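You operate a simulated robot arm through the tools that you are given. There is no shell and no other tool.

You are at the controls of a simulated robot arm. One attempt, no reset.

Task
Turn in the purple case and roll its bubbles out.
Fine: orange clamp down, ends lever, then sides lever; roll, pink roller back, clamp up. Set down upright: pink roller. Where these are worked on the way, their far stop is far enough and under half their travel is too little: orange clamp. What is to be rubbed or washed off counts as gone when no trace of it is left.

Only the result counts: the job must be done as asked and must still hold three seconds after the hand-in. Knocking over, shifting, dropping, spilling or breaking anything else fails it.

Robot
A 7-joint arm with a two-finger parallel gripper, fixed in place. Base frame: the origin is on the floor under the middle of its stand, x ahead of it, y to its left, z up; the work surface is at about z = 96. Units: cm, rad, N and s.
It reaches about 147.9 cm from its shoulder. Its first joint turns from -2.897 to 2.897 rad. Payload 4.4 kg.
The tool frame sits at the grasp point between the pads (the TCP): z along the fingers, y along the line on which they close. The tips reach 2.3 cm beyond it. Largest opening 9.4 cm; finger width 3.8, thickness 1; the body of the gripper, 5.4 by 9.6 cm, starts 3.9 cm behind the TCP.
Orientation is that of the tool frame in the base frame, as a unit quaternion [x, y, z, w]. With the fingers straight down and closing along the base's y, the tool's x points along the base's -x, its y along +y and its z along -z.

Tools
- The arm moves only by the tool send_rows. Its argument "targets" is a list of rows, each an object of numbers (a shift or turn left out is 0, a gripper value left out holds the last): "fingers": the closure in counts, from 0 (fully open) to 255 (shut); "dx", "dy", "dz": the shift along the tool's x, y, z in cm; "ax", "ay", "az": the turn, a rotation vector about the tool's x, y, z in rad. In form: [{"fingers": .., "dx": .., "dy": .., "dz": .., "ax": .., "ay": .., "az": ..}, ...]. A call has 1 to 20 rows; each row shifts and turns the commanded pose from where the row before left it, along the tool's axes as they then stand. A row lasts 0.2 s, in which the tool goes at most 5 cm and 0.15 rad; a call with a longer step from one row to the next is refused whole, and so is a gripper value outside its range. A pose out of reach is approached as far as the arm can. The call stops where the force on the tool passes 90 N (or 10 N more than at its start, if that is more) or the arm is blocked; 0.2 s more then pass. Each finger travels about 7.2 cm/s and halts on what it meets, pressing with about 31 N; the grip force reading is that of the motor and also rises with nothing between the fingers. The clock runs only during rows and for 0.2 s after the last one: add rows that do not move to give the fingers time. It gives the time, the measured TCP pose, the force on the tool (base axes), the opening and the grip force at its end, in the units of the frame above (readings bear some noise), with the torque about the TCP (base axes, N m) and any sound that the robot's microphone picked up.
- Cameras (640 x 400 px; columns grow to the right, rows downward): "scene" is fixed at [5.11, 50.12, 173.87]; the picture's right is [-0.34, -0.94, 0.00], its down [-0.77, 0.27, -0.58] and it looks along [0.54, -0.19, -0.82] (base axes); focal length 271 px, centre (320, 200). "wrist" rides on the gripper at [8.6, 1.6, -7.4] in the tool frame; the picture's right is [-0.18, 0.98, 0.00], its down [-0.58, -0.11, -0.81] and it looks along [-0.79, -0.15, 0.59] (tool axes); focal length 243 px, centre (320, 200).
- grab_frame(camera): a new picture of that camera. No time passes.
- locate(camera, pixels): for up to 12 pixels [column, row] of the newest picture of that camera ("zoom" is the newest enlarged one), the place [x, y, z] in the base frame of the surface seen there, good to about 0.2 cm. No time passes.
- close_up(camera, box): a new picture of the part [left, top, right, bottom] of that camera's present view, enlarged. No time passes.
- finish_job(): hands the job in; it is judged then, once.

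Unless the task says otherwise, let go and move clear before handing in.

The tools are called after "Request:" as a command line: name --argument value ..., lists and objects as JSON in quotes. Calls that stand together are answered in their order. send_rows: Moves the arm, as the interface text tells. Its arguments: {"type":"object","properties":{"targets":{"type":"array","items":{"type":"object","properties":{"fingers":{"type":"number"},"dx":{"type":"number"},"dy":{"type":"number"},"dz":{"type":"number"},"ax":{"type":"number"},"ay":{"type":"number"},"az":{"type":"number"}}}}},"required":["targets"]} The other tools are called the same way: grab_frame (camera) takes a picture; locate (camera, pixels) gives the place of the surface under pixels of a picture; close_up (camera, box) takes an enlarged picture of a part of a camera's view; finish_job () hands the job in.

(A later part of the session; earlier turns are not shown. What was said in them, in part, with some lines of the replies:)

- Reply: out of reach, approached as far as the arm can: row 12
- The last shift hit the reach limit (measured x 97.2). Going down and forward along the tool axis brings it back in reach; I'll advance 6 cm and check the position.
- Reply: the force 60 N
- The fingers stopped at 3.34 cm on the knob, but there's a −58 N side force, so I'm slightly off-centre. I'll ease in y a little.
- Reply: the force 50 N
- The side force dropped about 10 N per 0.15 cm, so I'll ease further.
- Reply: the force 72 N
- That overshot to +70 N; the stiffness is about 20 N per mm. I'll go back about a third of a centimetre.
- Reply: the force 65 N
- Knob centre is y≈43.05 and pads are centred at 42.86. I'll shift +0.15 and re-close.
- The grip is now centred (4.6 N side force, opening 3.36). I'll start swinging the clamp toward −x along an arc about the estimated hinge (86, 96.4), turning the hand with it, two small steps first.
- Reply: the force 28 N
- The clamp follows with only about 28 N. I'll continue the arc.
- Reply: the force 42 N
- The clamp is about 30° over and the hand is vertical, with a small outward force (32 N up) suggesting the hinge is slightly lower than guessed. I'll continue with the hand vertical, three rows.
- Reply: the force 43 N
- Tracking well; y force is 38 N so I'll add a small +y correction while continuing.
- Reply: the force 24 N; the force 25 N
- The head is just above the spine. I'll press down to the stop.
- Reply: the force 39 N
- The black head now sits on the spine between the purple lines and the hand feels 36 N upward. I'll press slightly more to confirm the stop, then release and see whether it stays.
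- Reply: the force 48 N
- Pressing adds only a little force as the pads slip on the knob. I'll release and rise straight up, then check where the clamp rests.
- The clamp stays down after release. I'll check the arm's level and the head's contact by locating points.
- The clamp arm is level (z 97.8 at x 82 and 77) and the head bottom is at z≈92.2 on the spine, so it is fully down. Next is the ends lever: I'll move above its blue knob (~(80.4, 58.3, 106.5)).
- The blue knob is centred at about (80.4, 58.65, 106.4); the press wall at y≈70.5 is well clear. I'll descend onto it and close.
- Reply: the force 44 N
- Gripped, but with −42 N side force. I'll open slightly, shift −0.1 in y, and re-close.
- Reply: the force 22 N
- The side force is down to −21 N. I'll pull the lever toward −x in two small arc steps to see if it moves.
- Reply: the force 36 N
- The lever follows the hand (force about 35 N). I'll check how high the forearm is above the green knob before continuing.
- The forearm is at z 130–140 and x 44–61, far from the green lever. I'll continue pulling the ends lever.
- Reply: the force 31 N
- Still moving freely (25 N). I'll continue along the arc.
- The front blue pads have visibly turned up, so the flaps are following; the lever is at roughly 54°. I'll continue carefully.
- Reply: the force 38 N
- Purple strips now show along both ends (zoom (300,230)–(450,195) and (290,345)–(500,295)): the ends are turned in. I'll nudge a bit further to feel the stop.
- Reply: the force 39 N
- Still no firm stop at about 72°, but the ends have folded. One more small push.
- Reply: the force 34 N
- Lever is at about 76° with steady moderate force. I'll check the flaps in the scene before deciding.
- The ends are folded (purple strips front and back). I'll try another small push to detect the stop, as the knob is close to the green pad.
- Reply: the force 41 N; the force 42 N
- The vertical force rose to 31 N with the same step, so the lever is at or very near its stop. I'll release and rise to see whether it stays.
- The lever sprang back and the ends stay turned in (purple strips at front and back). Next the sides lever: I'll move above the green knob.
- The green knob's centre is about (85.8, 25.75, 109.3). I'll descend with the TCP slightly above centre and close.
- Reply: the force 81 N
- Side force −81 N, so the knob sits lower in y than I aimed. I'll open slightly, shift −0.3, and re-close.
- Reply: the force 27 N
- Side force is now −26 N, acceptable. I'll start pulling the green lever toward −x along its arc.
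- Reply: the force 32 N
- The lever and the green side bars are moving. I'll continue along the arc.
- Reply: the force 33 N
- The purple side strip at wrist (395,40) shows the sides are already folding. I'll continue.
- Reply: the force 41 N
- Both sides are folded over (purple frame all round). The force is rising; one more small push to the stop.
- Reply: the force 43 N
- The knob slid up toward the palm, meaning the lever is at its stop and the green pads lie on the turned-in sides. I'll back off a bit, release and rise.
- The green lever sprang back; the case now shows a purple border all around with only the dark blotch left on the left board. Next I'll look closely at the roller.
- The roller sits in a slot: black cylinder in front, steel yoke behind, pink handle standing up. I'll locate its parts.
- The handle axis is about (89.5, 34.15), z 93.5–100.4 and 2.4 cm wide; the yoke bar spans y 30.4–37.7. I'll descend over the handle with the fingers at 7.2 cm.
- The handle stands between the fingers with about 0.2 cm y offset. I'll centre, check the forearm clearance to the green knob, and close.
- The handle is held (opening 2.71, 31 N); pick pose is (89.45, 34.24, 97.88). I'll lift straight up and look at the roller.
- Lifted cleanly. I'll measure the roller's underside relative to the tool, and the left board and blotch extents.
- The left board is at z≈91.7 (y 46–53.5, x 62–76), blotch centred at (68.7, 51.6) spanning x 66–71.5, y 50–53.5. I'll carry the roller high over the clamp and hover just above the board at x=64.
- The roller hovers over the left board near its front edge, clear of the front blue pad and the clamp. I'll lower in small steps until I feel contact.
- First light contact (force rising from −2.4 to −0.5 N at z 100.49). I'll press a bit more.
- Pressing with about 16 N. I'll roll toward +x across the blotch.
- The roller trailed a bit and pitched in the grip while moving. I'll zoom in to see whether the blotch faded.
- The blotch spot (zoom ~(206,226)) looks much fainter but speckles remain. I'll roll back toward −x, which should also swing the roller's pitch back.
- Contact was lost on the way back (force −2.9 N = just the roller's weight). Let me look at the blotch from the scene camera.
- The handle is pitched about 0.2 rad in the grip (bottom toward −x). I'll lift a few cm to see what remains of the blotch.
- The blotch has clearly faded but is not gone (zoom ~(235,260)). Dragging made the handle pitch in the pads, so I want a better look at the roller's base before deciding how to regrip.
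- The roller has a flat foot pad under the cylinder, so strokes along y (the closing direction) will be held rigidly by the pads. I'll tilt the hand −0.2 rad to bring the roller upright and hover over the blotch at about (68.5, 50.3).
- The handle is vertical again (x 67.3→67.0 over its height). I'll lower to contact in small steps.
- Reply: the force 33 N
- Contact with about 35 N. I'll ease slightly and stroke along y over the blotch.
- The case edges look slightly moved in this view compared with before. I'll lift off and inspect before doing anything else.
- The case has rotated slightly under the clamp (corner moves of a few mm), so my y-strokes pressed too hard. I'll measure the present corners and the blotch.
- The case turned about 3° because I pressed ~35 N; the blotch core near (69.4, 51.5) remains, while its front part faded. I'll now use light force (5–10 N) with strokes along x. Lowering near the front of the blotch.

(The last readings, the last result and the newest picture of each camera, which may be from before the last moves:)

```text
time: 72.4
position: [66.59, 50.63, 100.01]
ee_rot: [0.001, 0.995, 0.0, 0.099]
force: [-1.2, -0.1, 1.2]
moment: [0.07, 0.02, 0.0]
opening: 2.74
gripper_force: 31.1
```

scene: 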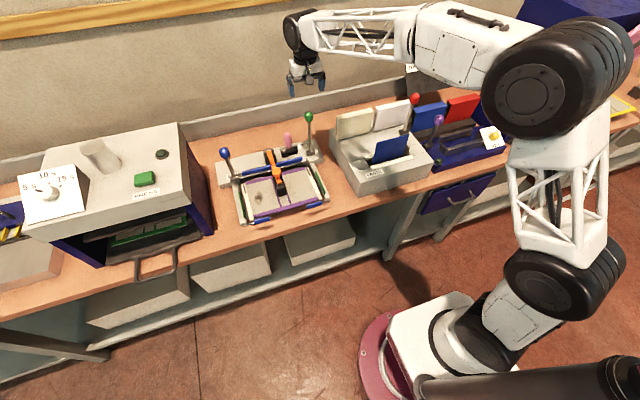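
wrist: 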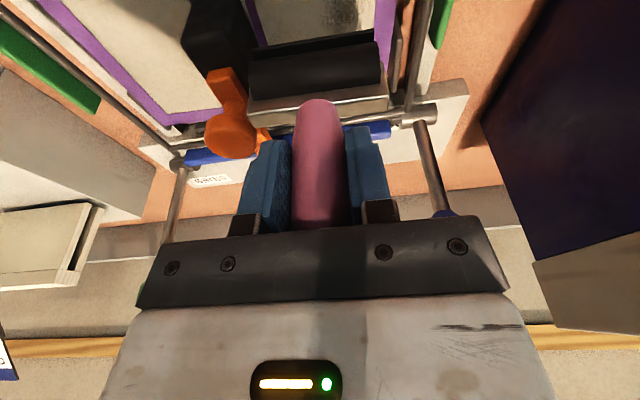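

Light contact (about 3.5 N net). Stroke toward +x.

Request:
send_rows --targets '[{"dx": 0.01, "dz": 0.05}, {"dx": -0.882, "dz": 0.179}, {"dx": -0.882, "dz": 0.179}, {"dx": -0.882, "dz": 0.179}, {"dx": -0.882, "dz": 0.179}, {"dx": -0.882, "dz": 0.179}, {}]'

Request:
close_up --camera "scene" --box '[245, 180, 285, 210]'

```text
time: 74.0
position: [70.87, 50.63, 99.9]
ee_rot: [0.001, 0.995, 0.0, 0.1]
force: [-5.3, 0.2, 9.0]
moment: [0.01, 0.29, 0.0]
opening: 2.76
gripper_force: 30.5
```

```text
13.33 times, centred on (265, 195) of scene
```

zoom: 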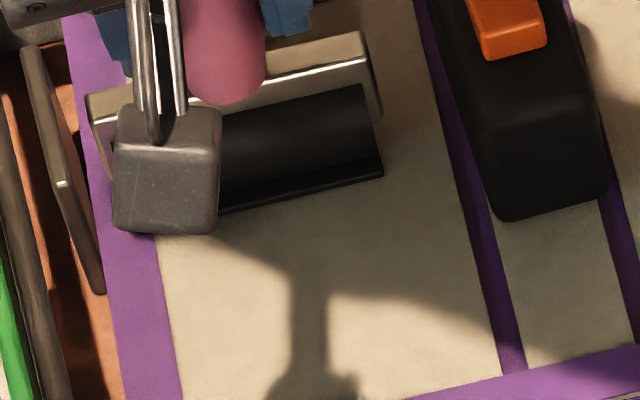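

The front region now looks clean and the case hasn't moved. Stroke back toward −x with similar light force.

Request:
send_rows --targets '[{"dx": 0.882, "dz": -0.179}, {"dx": 0.882, "dz": -0.179}, {"dx": 0.882, "dz": -0.179}, {"dx": 0.882, "dz": -0.179}, {"dx": 0.882, "dz": -0.179}, {}]'

Request:
close_up --camera "scene" --box '[235, 170, 305, 220]'

```text
time: 75.4
position: [66.64, 50.65, 99.87]
ee_rot: [0.0, 0.995, 0.0, 0.1]
force: [2.0, -0.1, 12.3]
moment: [-0.02, -0.46, 0.01]
opening: 2.76
gripper_force: 30.6
```

```text
8.00 times, centred on (270, 195) of scene
```

zoom: 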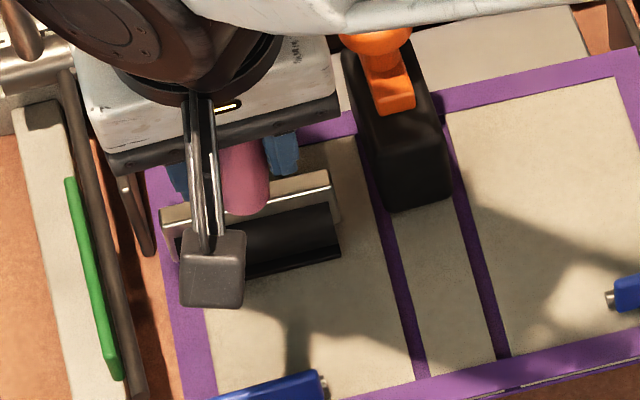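

Force is about 14 N now; I'll lift and check both the blotch and the case position.

Request:
send_rows --targets '[{"dx": -0.6, "dz": -2.9}, {"dx": -0.6, "dz": -2.9}, {"dx": -2.9, "dz": 0.6}, {}]'

Request:
close_up --camera "scene" --box '[225, 155, 335, 225]'

Request:
close_up --camera "scene" --box '[245, 180, 285, 210]'

```text
time: 76.4
position: [69.54, 50.54, 105.79]
ee_rot: [0.0, 0.995, 0.0, 0.101]
force: [0.2, 0.6, -1.4]
moment: [0.0, 0.02, 0.01]
opening: 2.76
gripper_force: 30.7
```

```text
5.71 times, centred on (280, 190) of scene
```

zoom: 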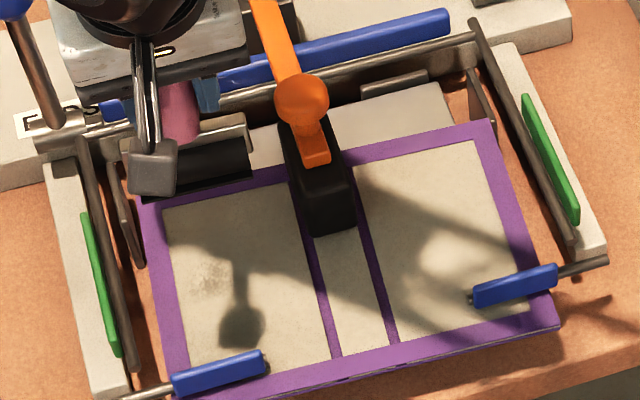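

```text
13.33 times, centred on (265, 195) of scene
```

zoom: 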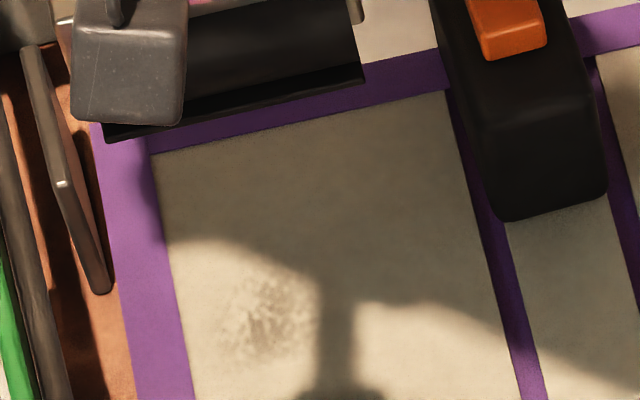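

The back stroke dragged the case about 4 cm toward −x: the clamp doesn't hold it well against −x, while +x strokes didn't move it. The blotch is much fainter. I'll measure the case and back gauges so I can push it back with +x strokes only.

Request:
close_up --camera "scene" --box '[225, 155, 335, 225]'

Request:
locate --camera "zoom" --pixels '[[145, 205], [490, 125], [548, 325], [180, 365], [397, 85], [365, 95], [425, 75], [480, 100], [400, 115], [130, 225], [135, 265], [350, 165]]'

Request:
grab_frame --camera "wrist"

```text
5.71 times, centred on (280, 190) of scene
```

zoom: 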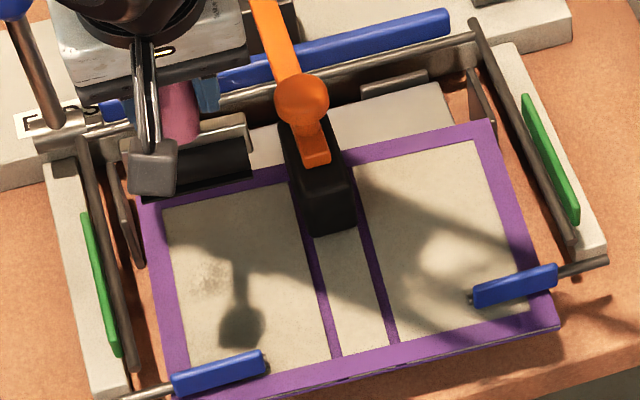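

```text
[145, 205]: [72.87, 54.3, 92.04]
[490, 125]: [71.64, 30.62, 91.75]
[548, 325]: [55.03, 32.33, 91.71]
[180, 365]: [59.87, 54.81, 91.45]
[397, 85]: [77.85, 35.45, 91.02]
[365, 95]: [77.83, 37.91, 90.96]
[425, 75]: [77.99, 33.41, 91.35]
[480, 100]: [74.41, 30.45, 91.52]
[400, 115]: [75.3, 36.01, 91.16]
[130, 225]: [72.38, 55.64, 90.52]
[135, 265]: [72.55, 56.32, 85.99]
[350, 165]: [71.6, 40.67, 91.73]
```

```text
taken
```

wrist: 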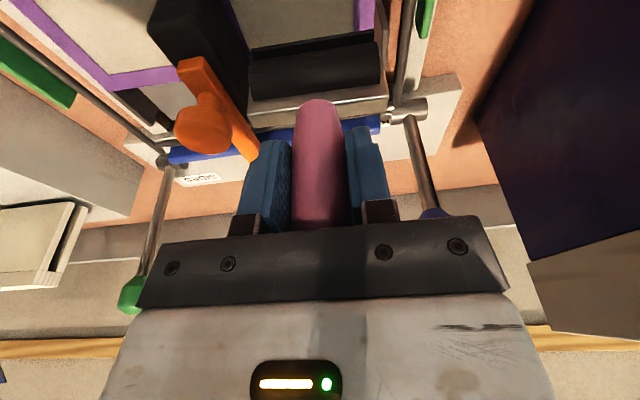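

The case's back edge is now at x≈72 (was 77.5). The faint remnant is near x≈65. I'll make one-way +x strokes with light force, lifting between them, starting in front of the blotch.

Request:
locate --camera "zoom" --pixels '[[210, 275], [195, 275], [225, 275], [208, 255], [208, 295], [240, 325]]'

Request:
send_rows --targets '[{"dx": 2.72, "dy": 0.1, "dz": 1.25}, {"dx": 2.72, "dy": 0.1, "dz": 1.25}, {"dx": 2.72, "dy": 0.1, "dz": 1.25}, {}]'

```text
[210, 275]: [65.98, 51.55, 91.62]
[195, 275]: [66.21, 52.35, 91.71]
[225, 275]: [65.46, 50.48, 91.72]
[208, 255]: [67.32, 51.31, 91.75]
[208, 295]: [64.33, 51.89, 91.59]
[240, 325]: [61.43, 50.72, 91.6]
```

```text
time: 77.4
position: [62.18, 50.7, 100.32]
ee_rot: [0.0, 0.995, 0.0, 0.101]
force: [-0.2, -0.1, -2.0]
moment: [-0.03, -0.01, 0.01]
opening: 2.71
gripper_force: 30.7
```

The remnant spans x 64–67.5, y 50.3–52.8. Lowering to light contact.

Request:
send_rows --targets '[{"dx": 0.03, "dz": 0.15}, {}, {"dx": 0.02, "dz": 0.1}, {}]'

```text
time: 78.4
position: [62.13, 50.85, 100.19]
ee_rot: [0.0, 0.995, 0.0, 0.101]
force: [-0.6, -0.2, -2.4]
moment: [-0.02, -0.02, 0.02]
opening: 2.72
gripper_force: 31.6
```

Request:
send_rows --targets '[{"dx": 0.02, "dz": 0.1}, {}, {"dx": 0.02, "dz": 0.1}, {}]'

```text
time: 79.4
position: [62.08, 50.79, 100.1]
ee_rot: [0.0, 0.995, 0.001, 0.1]
force: [-0.3, 0.0, -1.2]
moment: [-0.01, 0.04, 0.04]
opening: 2.74
gripper_force: 30.9
```

Request:
send_rows --targets '[{"dx": 0.01, "dz": 0.05}, {}, {"dx": 0.01, "dz": 0.05}, {}]'

```text
time: 80.4
position: [62.14, 50.9, 100.0]
ee_rot: [0.0, 0.995, 0.0, 0.1]
force: [0.1, -0.4, -2.1]
moment: [0.03, -0.03, 0.01]
opening: 2.76
gripper_force: 31.1
```

Request:
send_rows --targets '[{"dx": 0.02, "dz": 0.1}, {}]'

```text
time: 81.0
position: [62.26, 50.93, 99.95]
ee_rot: [-0.001, 0.995, 0.001, 0.101]
force: [-1.5, 0.6, 6.6]
moment: [0.06, 0.02, 0.0]
opening: 2.73
gripper_force: 30.8
```

Contact at about 9 N net. Stroke +x over the remnant.

Request:
send_rows --targets '[{"dx": -0.882, "dz": 0.179}, {"dx": -0.882, "dz": 0.179}, {"dx": -0.882, "dz": 0.179}, {"dx": -0.882, "dz": 0.179}, {"dx": -0.882, "dz": 0.179}, {"dx": -0.882, "dz": 0.179}, {"dx": -0.882, "dz": 0.179}, {}]'

Request:
close_up --camera "scene" --box '[225, 155, 335, 225]'

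Request:
close_up --camera "scene" --box '[245, 190, 285, 220]'

```text
time: 82.8
position: [68.47, 50.86, 99.94]
ee_rot: [0.0, 0.995, 0.0, 0.1]
force: [-10.7, 0.4, 15.3]
moment: [-0.02, 0.63, 0.0]
opening: 2.74
gripper_force: 31.0
```

```text
5.71 times, centred on (280, 190) of scene
```

zoom: 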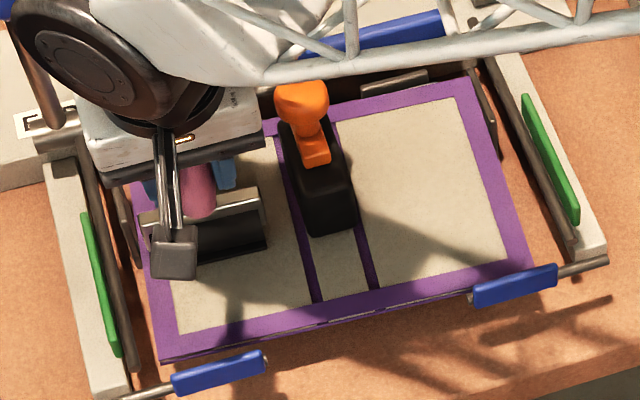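

```text
13.33 times, centred on (265, 205) of scene
```

zoom: 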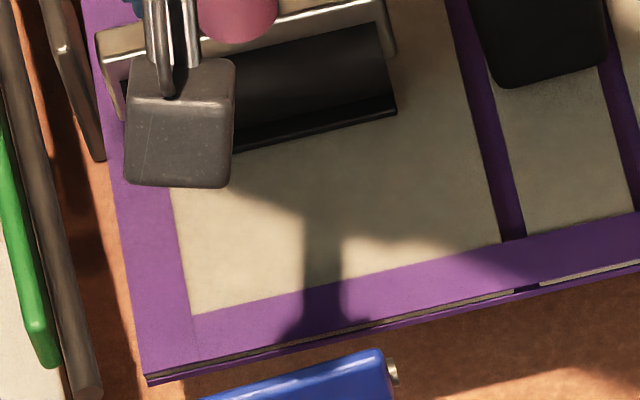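

The +x stroke carried the case back to its back stop (corners match the earlier position), so the foot and case moved together. Now I'll continue +x so the foot slides over the remnant, easing the force a bit.

Request:
send_rows --targets '[{"dx": -0.88, "dz": 0.15}, {"dx": -0.88, "dz": 0.17}, {"dx": -0.88, "dz": 0.17}, {"dx": -0.88, "dz": 0.179}, {}]'

Request:
close_up --camera "scene" --box '[225, 155, 335, 225]'

Request:
close_up --camera "scene" --box '[245, 180, 285, 210]'

```text
time: 84.0
position: [71.98, 50.77, 99.82]
ee_rot: [-0.001, 0.995, 0.0, 0.101]
force: [-4.5, -0.7, 12.6]
moment: [-0.01, 0.2, 0.01]
opening: 2.72
gripper_force: 31.2
```

```text
5.71 times, centred on (280, 190) of scene
```

zoom: 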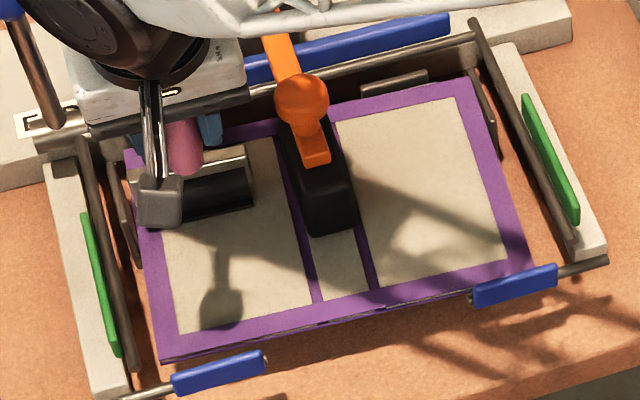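

```text
13.33 times, centred on (265, 195) of scene
```

zoom: 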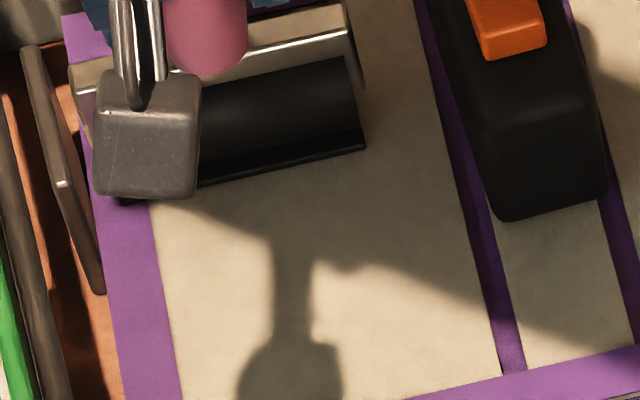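

The case stayed at its stop and the blotch position (zoom ~(240,210)) now looks clean. I'll lift and check.

Request:
send_rows --targets '[{"dx": -0.6, "dz": -2.9}, {"dx": -0.6, "dz": -2.9}, {"dx": -2.9, "dz": 0.6}, {}]'

Request:
close_up --camera "scene" --box '[225, 155, 335, 225]'

Request:
close_up --camera "scene" --box '[245, 180, 285, 210]'

Request:
grab_frame --camera "wrist"

```text
time: 85.0
position: [75.1, 50.72, 105.8]
ee_rot: [0.0, 0.995, 0.0, 0.1]
force: [-0.7, 0.2, -2.1]
moment: [0.02, -0.01, 0.0]
opening: 2.73
gripper_force: 31.0
```

```text
5.71 times, centred on (280, 190) of scene
```

zoom: 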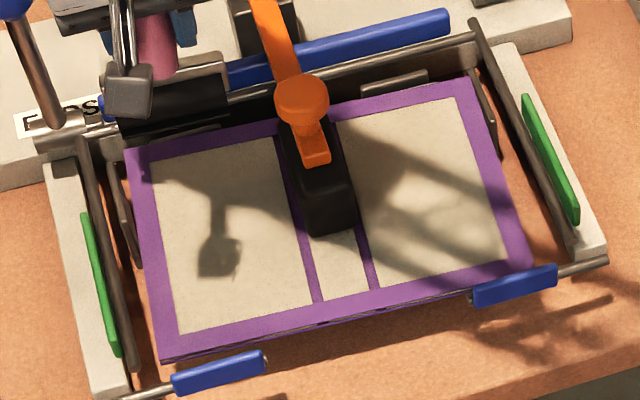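

```text
13.33 times, centred on (265, 195) of scene
```

zoom: 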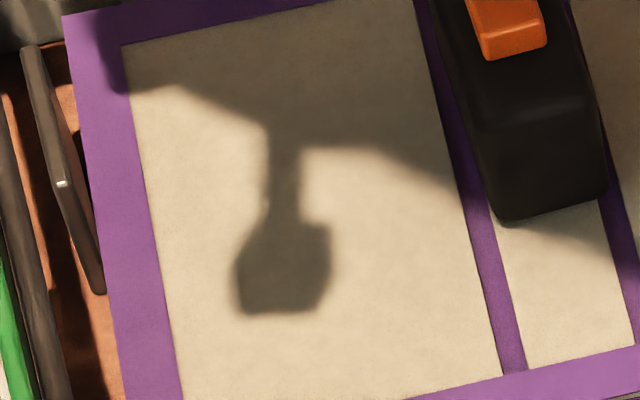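

```text
taken
```

wrist: 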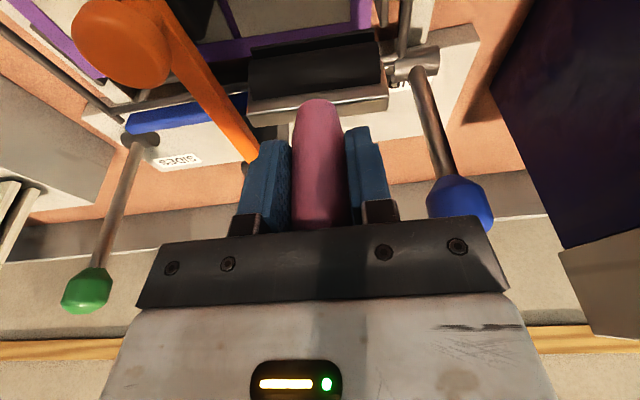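

The blotch is gone from the board (only the hand's shadow remains there). While holding the roller, I'll straighten the case: its right side sits ~1.5 cm too far forward, so I'll do a gentle +x stroke on the right board.

Request:
send_rows --targets '[{"dx": -0.7, "dz": -3.43}, {"dx": -0.7, "dz": -3.43}, {"dx": 2.23, "dy": -3.675, "dz": -0.453}, {"dx": 2.23, "dy": -3.675, "dz": -0.453}, {"dx": 2.23, "dy": -3.675, "dz": -0.453}, {"dx": 2.23, "dy": -3.675, "dz": -0.453}, {}]'

Request:
close_up --camera "scene" --box '[225, 155, 335, 225]'

Request:
close_up --camera "scene" --box '[245, 180, 285, 210]'

```text
time: 86.6
position: [65.95, 35.96, 112.74]
ee_rot: [0.0, 0.995, 0.0, 0.1]
force: [0.4, -0.1, -1.5]
moment: [0.01, -0.01, -0.01]
opening: 2.75
gripper_force: 31.1
```

```text
5.71 times, centred on (280, 190) of scene
```

zoom: 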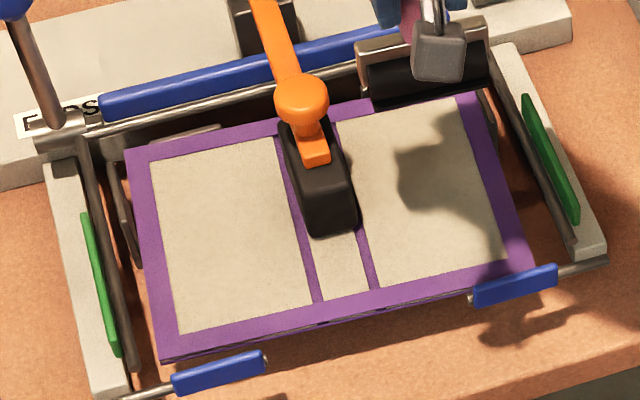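

```text
13.33 times, centred on (265, 195) of scene
```

zoom: 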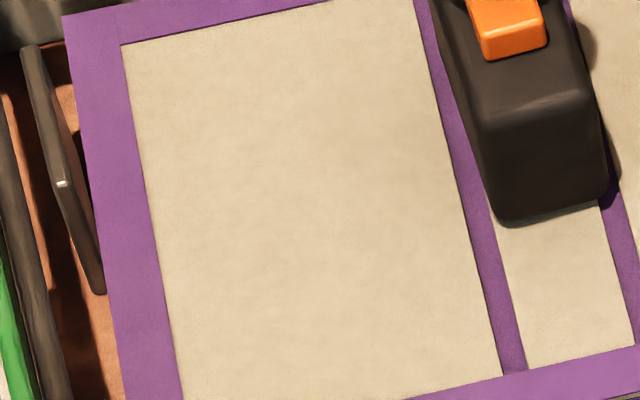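

In full light the left board is completely clean. Now I'll lower onto the right board for a gentle straightening push.

Request:
send_rows --targets '[{"dx": 0.817, "dz": 4.02}, {"dx": 0.817, "dz": 4.02}, {"dx": 0.78, "dz": 3.85}, {}, {"dx": 0.03, "dz": 0.15}, {}]'

```text
time: 88.0
position: [65.89, 35.97, 100.48]
ee_rot: [0.0, 0.995, 0.001, 0.1]
force: [-0.6, 0.3, -2.7]
moment: [0.01, -0.02, 0.02]
opening: 2.76
gripper_force: 30.8
```

Request:
send_rows --targets '[{"dx": 0.05, "dz": 0.25}, {}, {"dx": 0.02, "dz": 0.1}, {}]'

```text
time: 89.0
position: [65.85, 36.13, 100.2]
ee_rot: [0.0, 0.995, 0.0, 0.1]
force: [-0.6, 0.4, -1.8]
moment: [0.02, 0.01, -0.07]
opening: 2.74
gripper_force: 30.3
```

Request:
send_rows --targets '[{"dx": 0.02, "dz": 0.1}, {}, {"dx": 0.02, "dz": 0.1}, {}]'

```text
time: 90.0
position: [65.81, 36.09, 99.99]
ee_rot: [0.0, 0.995, 0.0, 0.1]
force: [0.2, -1.2, 3.6]
moment: [0.1, -0.09, -0.01]
opening: 2.73
gripper_force: 30.9
```

Contact. I'll press to about 12 N and push +x 1.5 cm.

Request:
send_rows --targets '[{"dx": 0.01, "dz": 0.05}, {"dx": -0.49, "dz": 0.1}, {"dx": -0.49, "dz": 0.1}, {"dx": -0.49, "dz": 0.1}, {}]'

Request:
close_up --camera "scene" --box '[225, 155, 335, 225]'

```text
time: 91.2
position: [67.48, 36.16, 100.02]
ee_rot: [0.0, 0.995, 0.001, 0.101]
force: [-6.4, 1.4, 10.7]
moment: [0.12, 0.32, 0.01]
opening: 2.73
gripper_force: 30.8
```

```text
5.71 times, centred on (280, 190) of scene
```

zoom: 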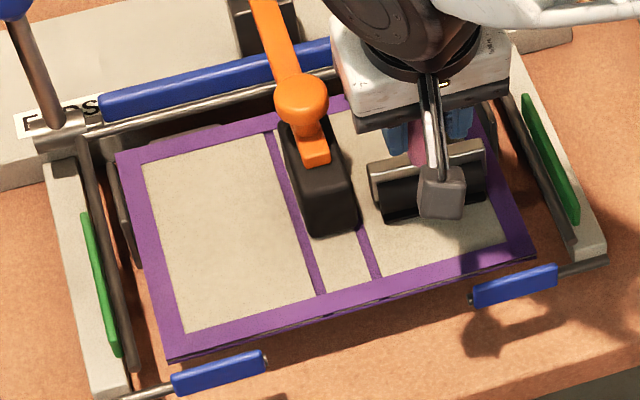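

The case now nearly matches its original outline (back-left (117,157) vs (120,155), front-left (170,362) vs (172,362)). I'll lift and check.

Request:
send_rows --targets '[{"dx": -0.8, "dz": -3.92}, {"dx": -0.8, "dz": -3.92}, {"dx": -0.8, "dz": -3.92}, {}]'

Request:
close_up --camera "scene" --box '[225, 155, 335, 225]'

Request:
grab_frame --camera "wrist"

```text
time: 92.2
position: [67.38, 36.15, 111.91]
ee_rot: [0.0, 0.995, -0.001, 0.1]
force: [0.3, 0.1, -1.6]
moment: [0.0, -0.02, 0.02]
opening: 2.72
gripper_force: 31.4
```

```text
5.71 times, centred on (280, 190) of scene
```

zoom: 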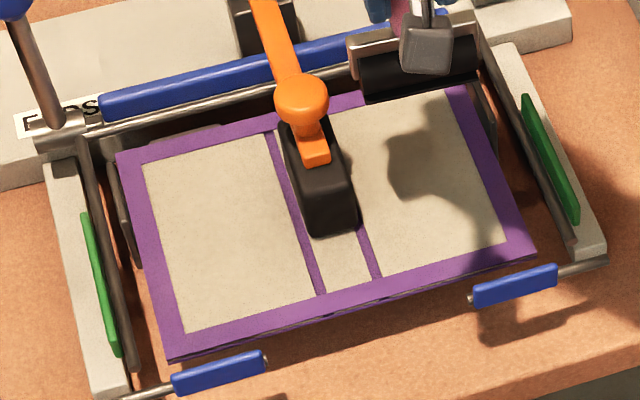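

```text
taken
```

wrist: 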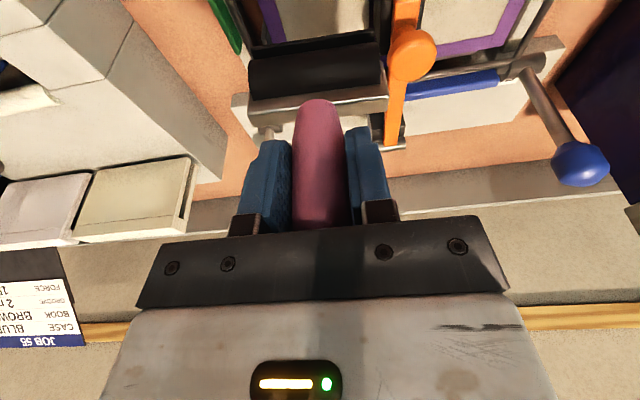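

The case is realigned with the jig. Now I'll check the roller's attitude in the grip before returning it.

Request:
locate --camera "wrist" --pixels '[[318, 215], [318, 180], [318, 150], [318, 120], [255, 112], [380, 100], [318, 75], [318, 110], [255, 75], [375, 60]]'

Request:
locate --camera "zoom" --pixels '[[352, 45], [470, 15], [395, 25], [370, 70], [370, 95], [475, 70], [380, 80], [355, 55]]'

```text
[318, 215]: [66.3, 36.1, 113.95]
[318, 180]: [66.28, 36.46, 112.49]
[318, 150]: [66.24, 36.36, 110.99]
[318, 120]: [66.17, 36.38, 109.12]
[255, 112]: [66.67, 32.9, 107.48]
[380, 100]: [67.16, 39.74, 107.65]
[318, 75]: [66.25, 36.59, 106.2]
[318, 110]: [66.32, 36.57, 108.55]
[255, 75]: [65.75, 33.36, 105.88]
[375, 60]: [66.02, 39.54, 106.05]
```

```text
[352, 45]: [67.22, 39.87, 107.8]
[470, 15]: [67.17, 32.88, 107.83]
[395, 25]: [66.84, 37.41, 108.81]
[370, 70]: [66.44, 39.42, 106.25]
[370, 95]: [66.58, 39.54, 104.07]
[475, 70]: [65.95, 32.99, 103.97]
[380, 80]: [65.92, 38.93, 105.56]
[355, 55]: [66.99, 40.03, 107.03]
```

The roller hangs upright (front of handle x 66.3→66.2 over 5 cm). I'll carry it back above the rack at (89.4, 34.15).

Request:
send_rows --targets '[{"dx": -4.23, "dy": -0.4, "dz": 1.27}, {"dx": -4.23, "dy": -0.4, "dz": 1.27}, {"dx": -4.23, "dy": -0.4, "dz": 1.27}, {"dx": -4.23, "dy": -0.4, "dz": 1.27}, {"dx": -4.23, "dy": -0.4, "dz": 1.27}, {}]'

Request:
grab_frame --camera "wrist"

Request:
close_up --camera "scene" --box '[240, 90, 340, 170]'

```text
time: 93.6
position: [89.44, 34.44, 109.82]
ee_rot: [0.0, 0.995, 0.0, 0.1]
force: [-0.4, -0.1, -2.0]
moment: [-0.02, -0.02, -0.03]
opening: 2.75
gripper_force: 31.3
```

```text
taken
```

wrist: 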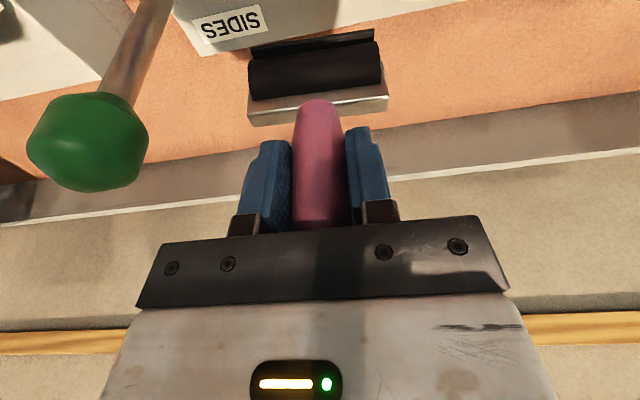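

```text
5.00 times, centred on (290, 130) of scene
```

zoom: 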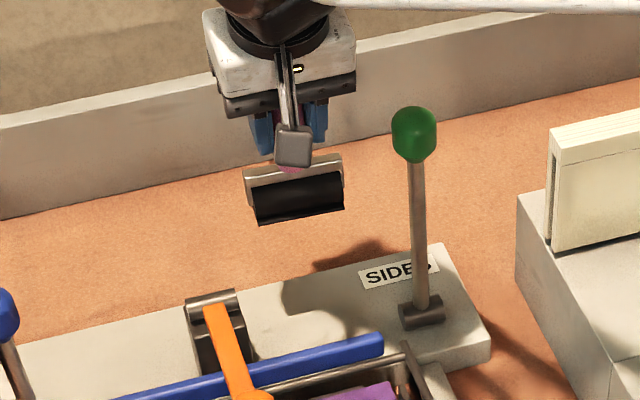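

The rack is a flat shelf with room at the original spot. I'll lower the roller to just above its shelf.

Request:
send_rows --targets '[{"dx": 0.783, "dy": -0.25, "dz": 3.85}, {"dx": 0.783, "dz": 3.85}, {"dx": 0.7, "dz": 3.4}, {}]'

Request:
close_up --camera "scene" --box '[260, 110, 320, 165]'

```text
time: 94.6
position: [89.36, 33.92, 98.53]
ee_rot: [-0.001, 0.995, 0.0, 0.101]
force: [0.1, 0.6, -2.0]
moment: [-0.03, -0.02, 0.02]
opening: 2.75
gripper_force: 30.8
```

```text
7.27 times, centred on (290, 138) of scene
```

zoom: 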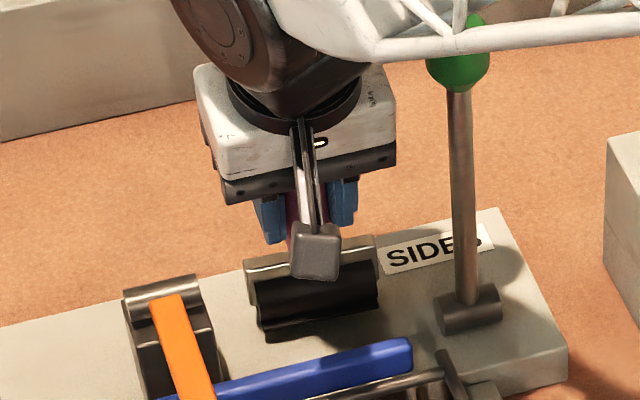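

Just above the shelf. I'll correct y by +0.2 and lower in small steps until contact.

Request:
send_rows --targets '[{"dx": 0.08, "dy": 0.2, "dz": 0.4}, {"dx": 0.08, "dz": 0.4}, {}, {"dx": 0.03, "dz": 0.15}, {}]'

```text
time: 95.8
position: [89.27, 34.05, 97.59]
ee_rot: [0.0, 0.995, 0.0, 0.1]
force: [-0.6, 0.3, -2.8]
moment: [0.0, -0.02, -0.02]
opening: 2.73
gripper_force: 31.0
```

Request:
send_rows --targets '[{"dx": 0.03, "dz": 0.15}, {}, {"dx": 0.02, "dz": 0.1}, {}]'

```text
time: 96.8
position: [89.39, 34.13, 97.32]
ee_rot: [0.001, 0.995, 0.0, 0.1]
force: [-1.5, -1.3, 2.6]
moment: [-0.03, 0.01, 0.02]
opening: 2.74
gripper_force: 30.9
```

The roller is resting on the shelf (about 5 N). I'll open and retreat straight up.

Request:
send_rows --targets '[{"fingers": 60}, {}, {}, {"dx": -0.4, "dz": -1.96}, {"dx": -0.8, "dz": -3.92}, {"dx": -0.8, "dz": -3.92}, {"dx": -0.8, "dz": -3.92}, {}]'

Request:
close_up --camera "scene" --box '[240, 90, 340, 170]'

Request:
grab_frame --camera "wrist"

```text
time: 98.6
position: [89.55, 34.02, 111.55]
ee_rot: [0.0, 0.995, 0.0, 0.1]
force: [-0.3, -0.2, 0.0]
moment: [0.04, 0.03, 0.0]
opening: 7.19
gripper_force: 0.1
```

```text
5.00 times, centred on (290, 130) of scene
```

zoom: 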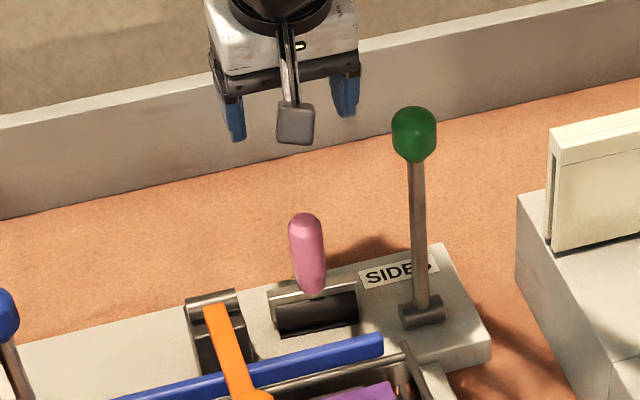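

```text
taken
```

wrist: 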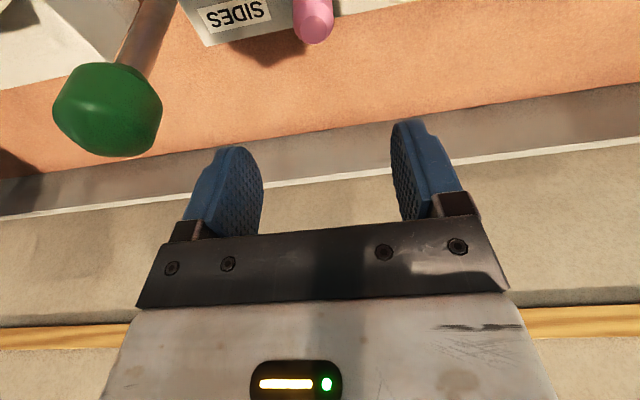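

The roller stands upright on its shelf. I'll compare its position with the original and then head for the clamp.

Request:
locate --camera "zoom" --pixels '[[305, 218], [290, 235], [323, 235], [310, 285], [272, 297], [355, 285], [300, 330], [227, 325], [265, 398], [225, 300]]'

Request:
close_up --camera "scene" --box '[225, 145, 335, 225]'

```text
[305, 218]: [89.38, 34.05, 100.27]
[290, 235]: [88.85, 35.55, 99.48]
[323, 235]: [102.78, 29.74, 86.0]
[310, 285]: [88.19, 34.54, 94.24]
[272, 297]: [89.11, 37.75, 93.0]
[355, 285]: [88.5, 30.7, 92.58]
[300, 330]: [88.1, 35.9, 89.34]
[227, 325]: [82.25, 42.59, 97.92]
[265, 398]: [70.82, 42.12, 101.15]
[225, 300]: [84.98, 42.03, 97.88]
```

```text
5.00 times, centred on (280, 185) of scene
```

zoom: 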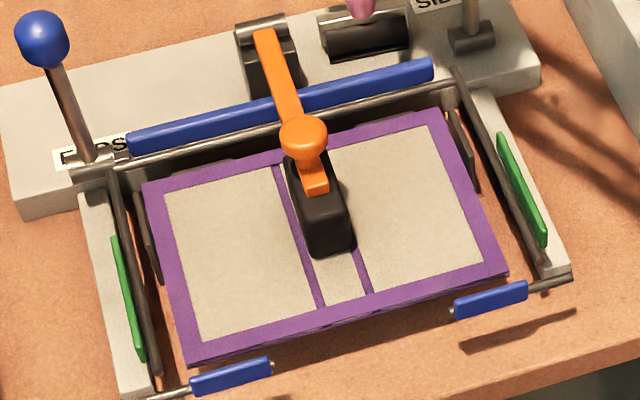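

The roller is back at (89.4, 34.05) upright, and the case is clean and aligned. Now I'll turn the hand vertical and move above the clamp knob at (70, 43.1).

Request:
send_rows --targets '[{"ay": 0.1, "fingers": 0}, {"ay": 0.1}, {"dx": 3.91, "dy": 1.82}, {"dx": 3.91, "dy": 1.82}, {"dx": 3.91, "dy": 1.82}, {"dx": 3.91, "dy": 1.82}, {"dx": 3.91, "dy": 1.82}, {}]'

Request:
close_up --camera "wrist" --box '[200, 0, 440, 150]'

```text
time: 100.4
position: [69.82, 43.15, 111.54]
ee_rot: [-0.001, 1.0, 0.0, 0.001]
force: [-0.2, 1.0, 0.3]
moment: [0.0, 0.01, 0.0]
opening: 9.42
gripper_force: 0.1
```

```text
2.67 times, centred on (320, 75) of wrist
```

zoom: 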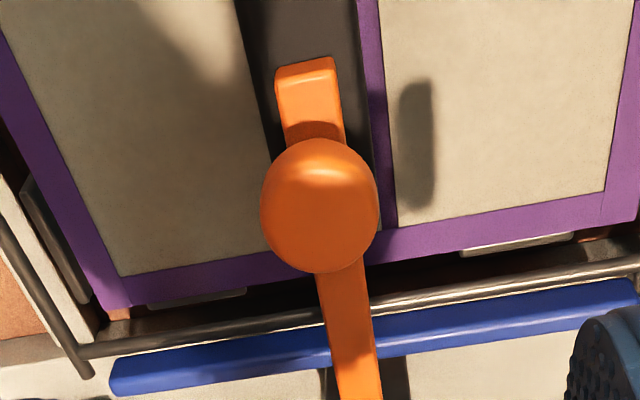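

Request:
locate --camera "zoom" --pixels '[[320, 205], [262, 205], [378, 205], [320, 145], [320, 265], [305, 80], [345, 330]]'

```text
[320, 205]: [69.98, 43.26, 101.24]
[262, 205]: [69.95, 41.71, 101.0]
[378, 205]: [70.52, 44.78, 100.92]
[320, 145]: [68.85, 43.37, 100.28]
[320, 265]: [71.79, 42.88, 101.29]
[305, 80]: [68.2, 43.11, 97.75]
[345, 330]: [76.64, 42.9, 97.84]
```

Knob centre is about (70.1, 43.15, 100.5). Descend and close.

Request:
send_rows --targets '[{"dz": 3.7, "dx": -0.28, "dy": -0.05}, {"dz": 3.7}, {"dz": 3.7}, {}, {"fingers": 255}, {}, {}, {}]'

Request:
grab_frame --camera "wrist"

```text
time: 102.2
position: [70.26, 42.95, 100.15]
ee_rot: [0.0, 1.0, 0.0, -0.001]
force: [1.1, 5.5, -2.3]
moment: [0.02, -0.01, 0.0]
opening: 3.32
gripper_force: 44.7
```

```text
taken
```

wrist: 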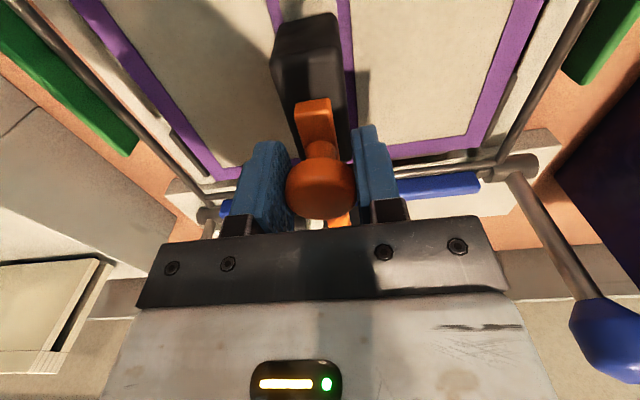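

Centred grip on the knob (5.5 N side force). I'll lift the clamp along the reverse arc, first three steps.

Request:
send_rows --targets '[{"dx": -0.616, "dz": -1.86}, {"dx": -0.834, "dz": -1.778}, {"dx": -1.04, "dz": -1.665}]'

Request:
close_up --camera "scene" --box '[210, 110, 340, 230]'

```text
time: 103.0
position: [72.68, 42.9, 105.57]
ee_rot: [0.001, 1.0, 0.0, 0.0]
force: [-12.9, -35.9, -3.9]
moment: [-0.14, 1.03, -0.05]
opening: 3.33
gripper_force: 44.8
```

```text
3.33 times, centred on (275, 170) of scene
```

zoom: 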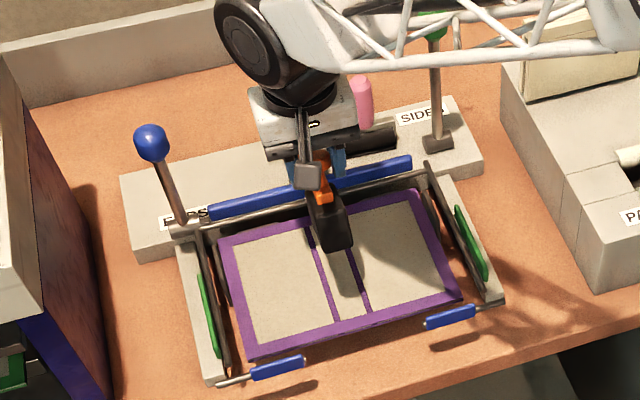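

The clamp lifts off. I'll continue with a small −y correction for the side force.

Request:
send_rows --targets '[{"dx": -1.229, "dz": -1.532, "dy": -0.06}, {"dx": -1.403, "dz": -1.373, "dy": -0.04}, {"dx": -1.553, "dz": -1.197}]'

```text
time: 103.8
position: [76.95, 42.98, 109.75]
ee_rot: [0.001, 1.0, 0.0, 0.0]
force: [-7.2, -19.7, -8.0]
moment: [-0.04, 1.26, 0.12]
opening: 3.32
gripper_force: 44.9
```

Request:
send_rows --targets '[{"dx": -1.688, "dz": -1.004}, {"dx": -1.795, "dz": -0.798}, {"dx": -1.876, "dz": -0.578}]'

Request:
close_up --camera "scene" --box '[210, 80, 340, 200]'

```text
time: 104.6
position: [82.11, 42.99, 112.22]
ee_rot: [0.001, 1.0, 0.0, 0.0]
force: [-12.4, -11.9, 5.2]
moment: [-0.05, 1.34, 0.13]
opening: 3.34
gripper_force: 44.8
```

```text
3.33 times, centred on (275, 140) of scene
```

zoom: 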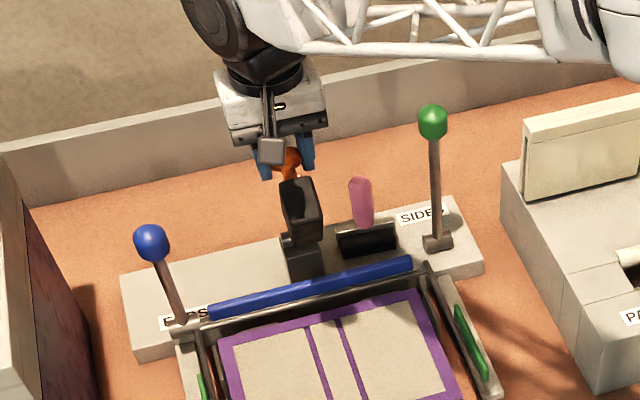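

The clamp is about 60° up. Now the final part, turning the hand with it so the camera clears the head.

Request:
send_rows --targets '[{"dx": -1.62, "dz": -0.31, "ay": 0.1}, {"dx": -1.62, "dz": -0.31, "ay": 0.1}, {"dx": -1.62, "dz": -0.31, "ay": 0.1}]'

```text
time: 105.4
position: [87.2, 42.94, 112.48]
ee_rot: [0.0, 0.989, 0.0, -0.149]
force: [7.1, -20.3, 7.6]
moment: [-0.13, -0.96, 0.21]
opening: 3.35
gripper_force: 45.1
```

Request:
send_rows --targets '[{"dx": -1.62, "dz": -0.31, "ay": 0.1}, {"dx": -1.5, "dz": -0.3, "ay": 0.1}, {}]'

Request:
close_up --camera "scene" --box '[210, 80, 340, 200]'

Request:
grab_frame --camera "wrist"

```text
time: 106.2
position: [90.39, 43.01, 111.6]
ee_rot: [0.0, 0.969, 0.0, -0.249]
force: [0.6, -20.6, -20.2]
moment: [0.19, -0.7, 0.32]
opening: 3.3
gripper_force: 44.6
```

```text
3.33 times, centred on (275, 140) of scene
```

zoom: 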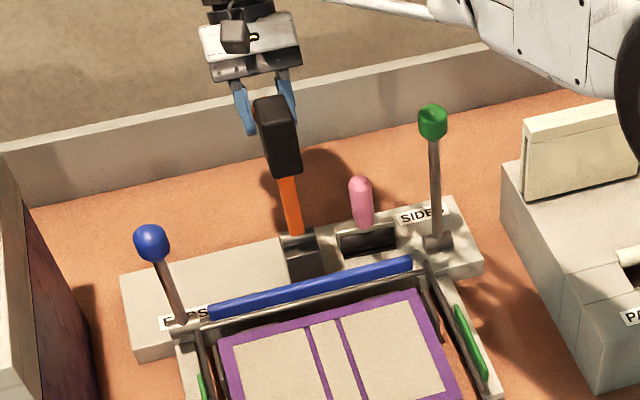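

```text
taken
```

wrist: 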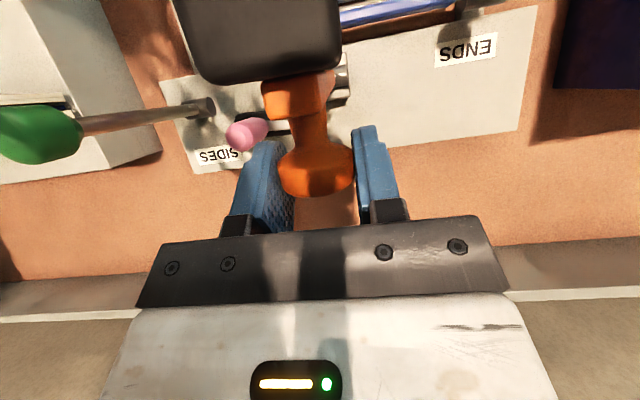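

The clamp is upright at x≈90.4, matching its starting pose. I'll push a touch further to be sure it's against its rear stop before releasing.

Request:
send_rows --targets '[{"dx": -0.35, "dz": -0.2}, {}]'

```text
time: 106.8
position: [90.72, 43.0, 111.71]
ee_rot: [0.0, 0.969, -0.001, -0.249]
force: [-13.0, -20.7, -38.7]
moment: [0.19, -0.08, 0.24]
opening: 3.34
gripper_force: 45.0
```

Request:
close_up --camera "scene" --box '[210, 80, 340, 200]'

Request:
locate --camera "zoom" --pixels '[[275, 110], [277, 130], [280, 160], [289, 190], [293, 220], [300, 250], [290, 170]]'

```text
3.33 times, centred on (275, 140) of scene
```

zoom: 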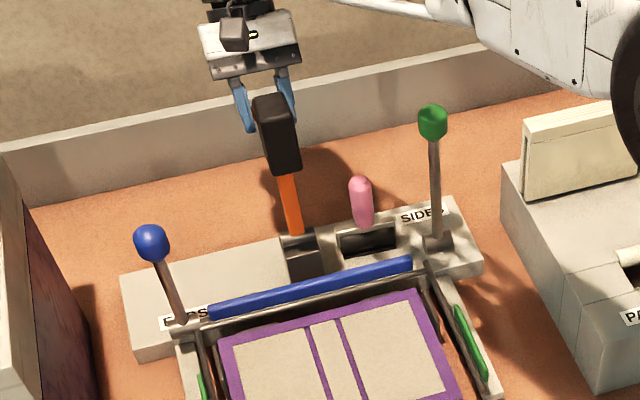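

```text
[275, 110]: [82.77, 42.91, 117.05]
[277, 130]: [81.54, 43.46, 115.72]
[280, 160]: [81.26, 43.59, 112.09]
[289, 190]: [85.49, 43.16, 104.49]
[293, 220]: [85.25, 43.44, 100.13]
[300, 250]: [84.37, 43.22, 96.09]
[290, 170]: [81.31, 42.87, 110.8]
```

The head front is at x≈81.4 versus 81.8 originally, so almost fully back. One more small push.

Request:
send_rows --targets '[{"dx": -0.35, "dz": 0.1}, {}]'

Request:
close_up --camera "scene" --box '[210, 80, 340, 200]'

Request:
locate --camera "zoom" --pixels '[[275, 110], [277, 130], [280, 160], [289, 190], [293, 220], [300, 250], [290, 170]]'

```text
time: 107.4
position: [90.97, 43.02, 111.77]
ee_rot: [0.0, 0.969, 0.0, -0.248]
force: [-12.2, -25.5, -20.8]
moment: [0.09, 0.82, 0.29]
opening: 3.32
gripper_force: 44.8
```

```text
3.33 times, centred on (275, 140) of scene
```

zoom: 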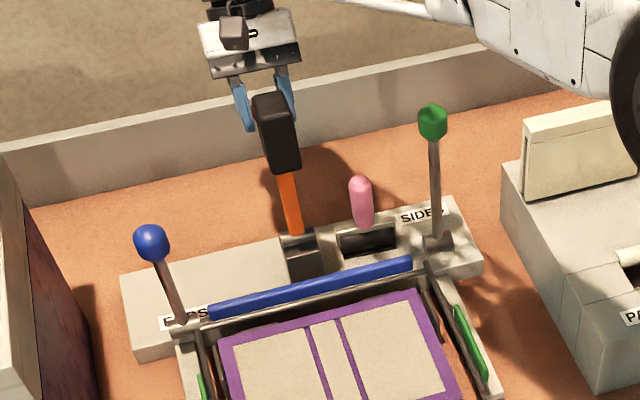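

```text
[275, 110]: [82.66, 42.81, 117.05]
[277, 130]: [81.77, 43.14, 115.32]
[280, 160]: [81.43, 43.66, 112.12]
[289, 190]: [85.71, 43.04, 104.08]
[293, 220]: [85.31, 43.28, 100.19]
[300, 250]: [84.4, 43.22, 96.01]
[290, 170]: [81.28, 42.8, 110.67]
```

The clamp head now matches its starting position. I'll release and back off along the tool axis.

Request:
send_rows --targets '[{"fingers": 60}, {}, {}, {"dz": -2}, {"dz": -4}, {"dz": -4}, {}]'

Request:
close_up --camera "scene" --box '[210, 80, 340, 230]'

Request:
grab_frame --camera "wrist"

```text
time: 109.0
position: [95.63, 43.13, 120.56]
ee_rot: [0.0, 0.969, 0.0, -0.247]
force: [-0.2, 0.2, -0.1]
moment: [0.01, -0.01, -0.03]
opening: 7.22
gripper_force: 0.1
```

```text
2.67 times, centred on (275, 155) of scene
```

zoom: 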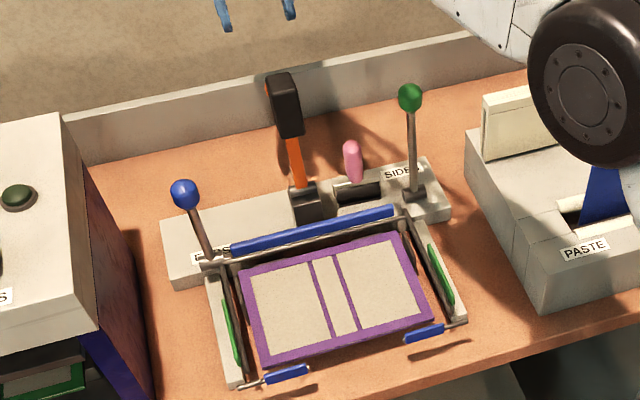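

```text
taken
```

wrist: 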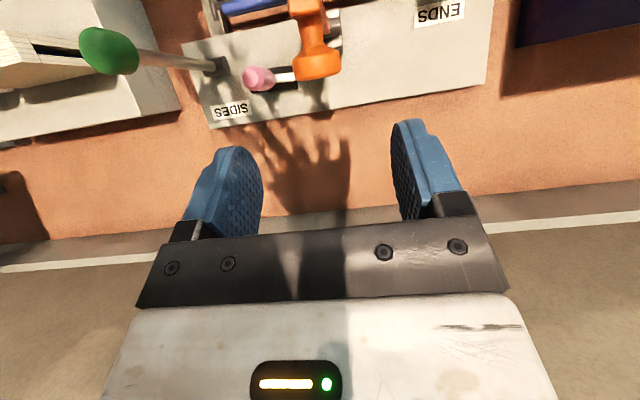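

The clamp stays up, the roller stands upright and the levers are home. I'll raise the hand, straighten it and return to the starting area, then inspect.

Request:
send_rows --targets '[{"dx": 1.44, "dz": -2.63}, {"dx": 1.44, "dz": -2.63}, {"dx": 1.44, "dz": -2.63}, {"ay": -0.125}, {"ay": -0.125}, {"ay": -0.125}, {"ay": -0.125}, {"dx": 3.1, "dy": -3.6}, {"dx": 3.1, "dy": -3.6}, {"dx": 3.1, "dy": -3.6}, {"dx": 3.1, "dy": -3.6}, {"dx": 3.1, "dy": -3.6}, {"dx": 3.1, "dy": -3.6}, {"dx": 3.1, "dy": -3.6}, {"dx": 3.1, "dy": -3.6}, {}]'

Request:
grab_frame --camera "scene"

Request:
close_up --camera "scene" --box '[230, 165, 330, 225]'

Request:
close_up --camera "scene" --box '[210, 90, 340, 180]'

```text
time: 112.4
position: [70.21, 13.73, 128.99]
ee_rot: [0.0, 1.0, 0.001, 0.0]
force: [-0.9, -0.1, 0.5]
moment: [0.0, -0.04, 0.0]
opening: 7.2
gripper_force: 0.1
out of reach, approached as far as the arm can: row 3
```

```text
taken
```

scene: 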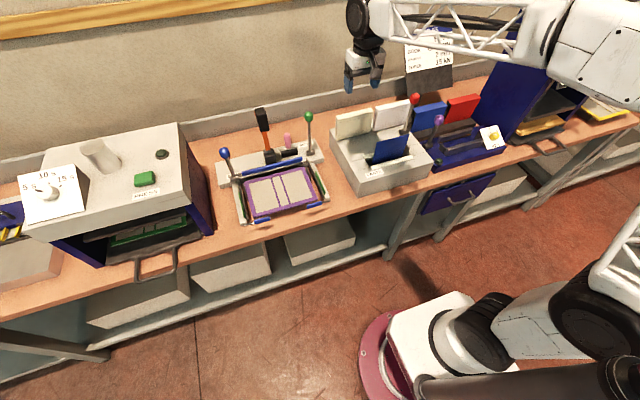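

```text
6.40 times, centred on (280, 195) of scene
```

zoom: 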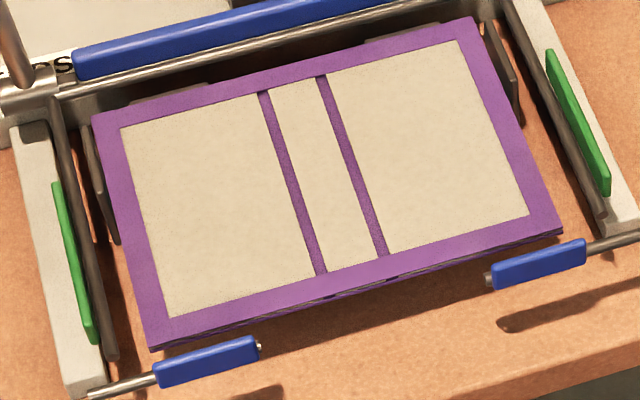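

```text
4.44 times, centred on (275, 135) of scene
```

zoom: 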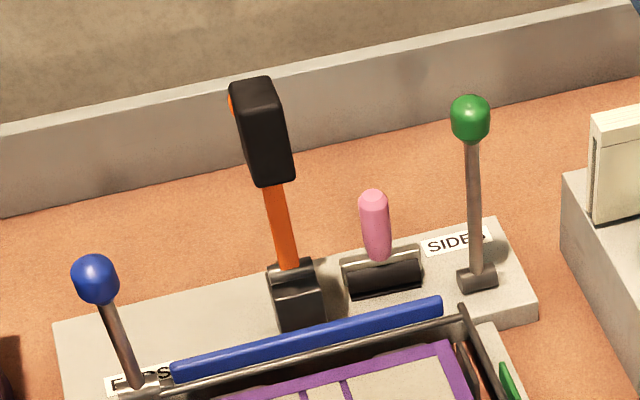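

Everything is in place: ends and sides turned in, clamp up, roller upright, levers home. I'll take one last enlarged look at both boards for any trace.

Request:
close_up --camera "scene" --box '[245, 175, 285, 215]'

Request:
close_up --camera "scene" --box '[275, 165, 320, 205]'

```text
10.00 times, centred on (265, 195) of scene
```

zoom: 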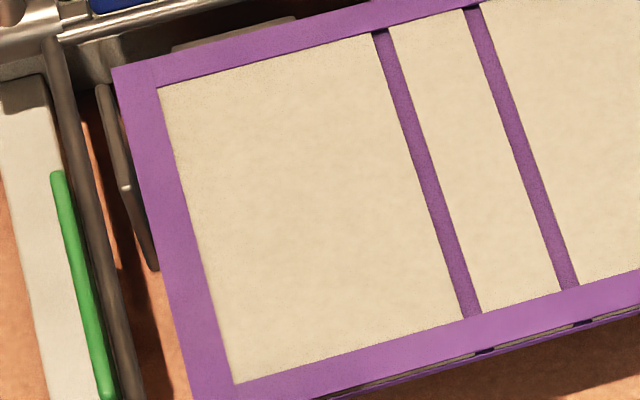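

```text
10.00 times, centred on (298, 185) of scene
```

zoom: 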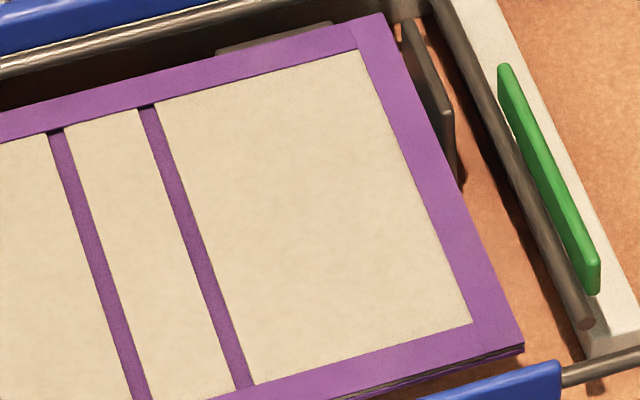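

Both boards are clean with no trace left at the old blotch spot, and the purple border is turned in on all four sides. The hand is empty and clear, so I'm handing the job in.

Request:
finish_job

```text
The job is handed in.
```

I turned in the purple case and rolled its bubbles out, then handed the job in; I haven't seen the verdict.

- **Turn-in:** With the orange clamp fully down, I worked the ends lever and then the sides lever. The purple border is folded over on all four sides. The blue lever met no hard stop, but the ends were folded before I let it go, and both levers sprang back home.
- **Bubbles:** The dark patch on the left board is gone, with no trace left in the enlarged pictures.
- **Roller and clamp:** The pink roller is back upright on its shelf, within about 0.3 cm of where it started. After that I raised the clamp to its starting position, and it stays up.

While rolling, I dragged the case out of place twice. The first time I pressed too hard and turned it about 3°. Then a stroke toward the robot (away from the back of the jig) slid it about 4 cm. I worked it back with strokes toward the back of the jig, and by eye it sits within a few millimetres of where it began. I saw nothing else on the bench moved.
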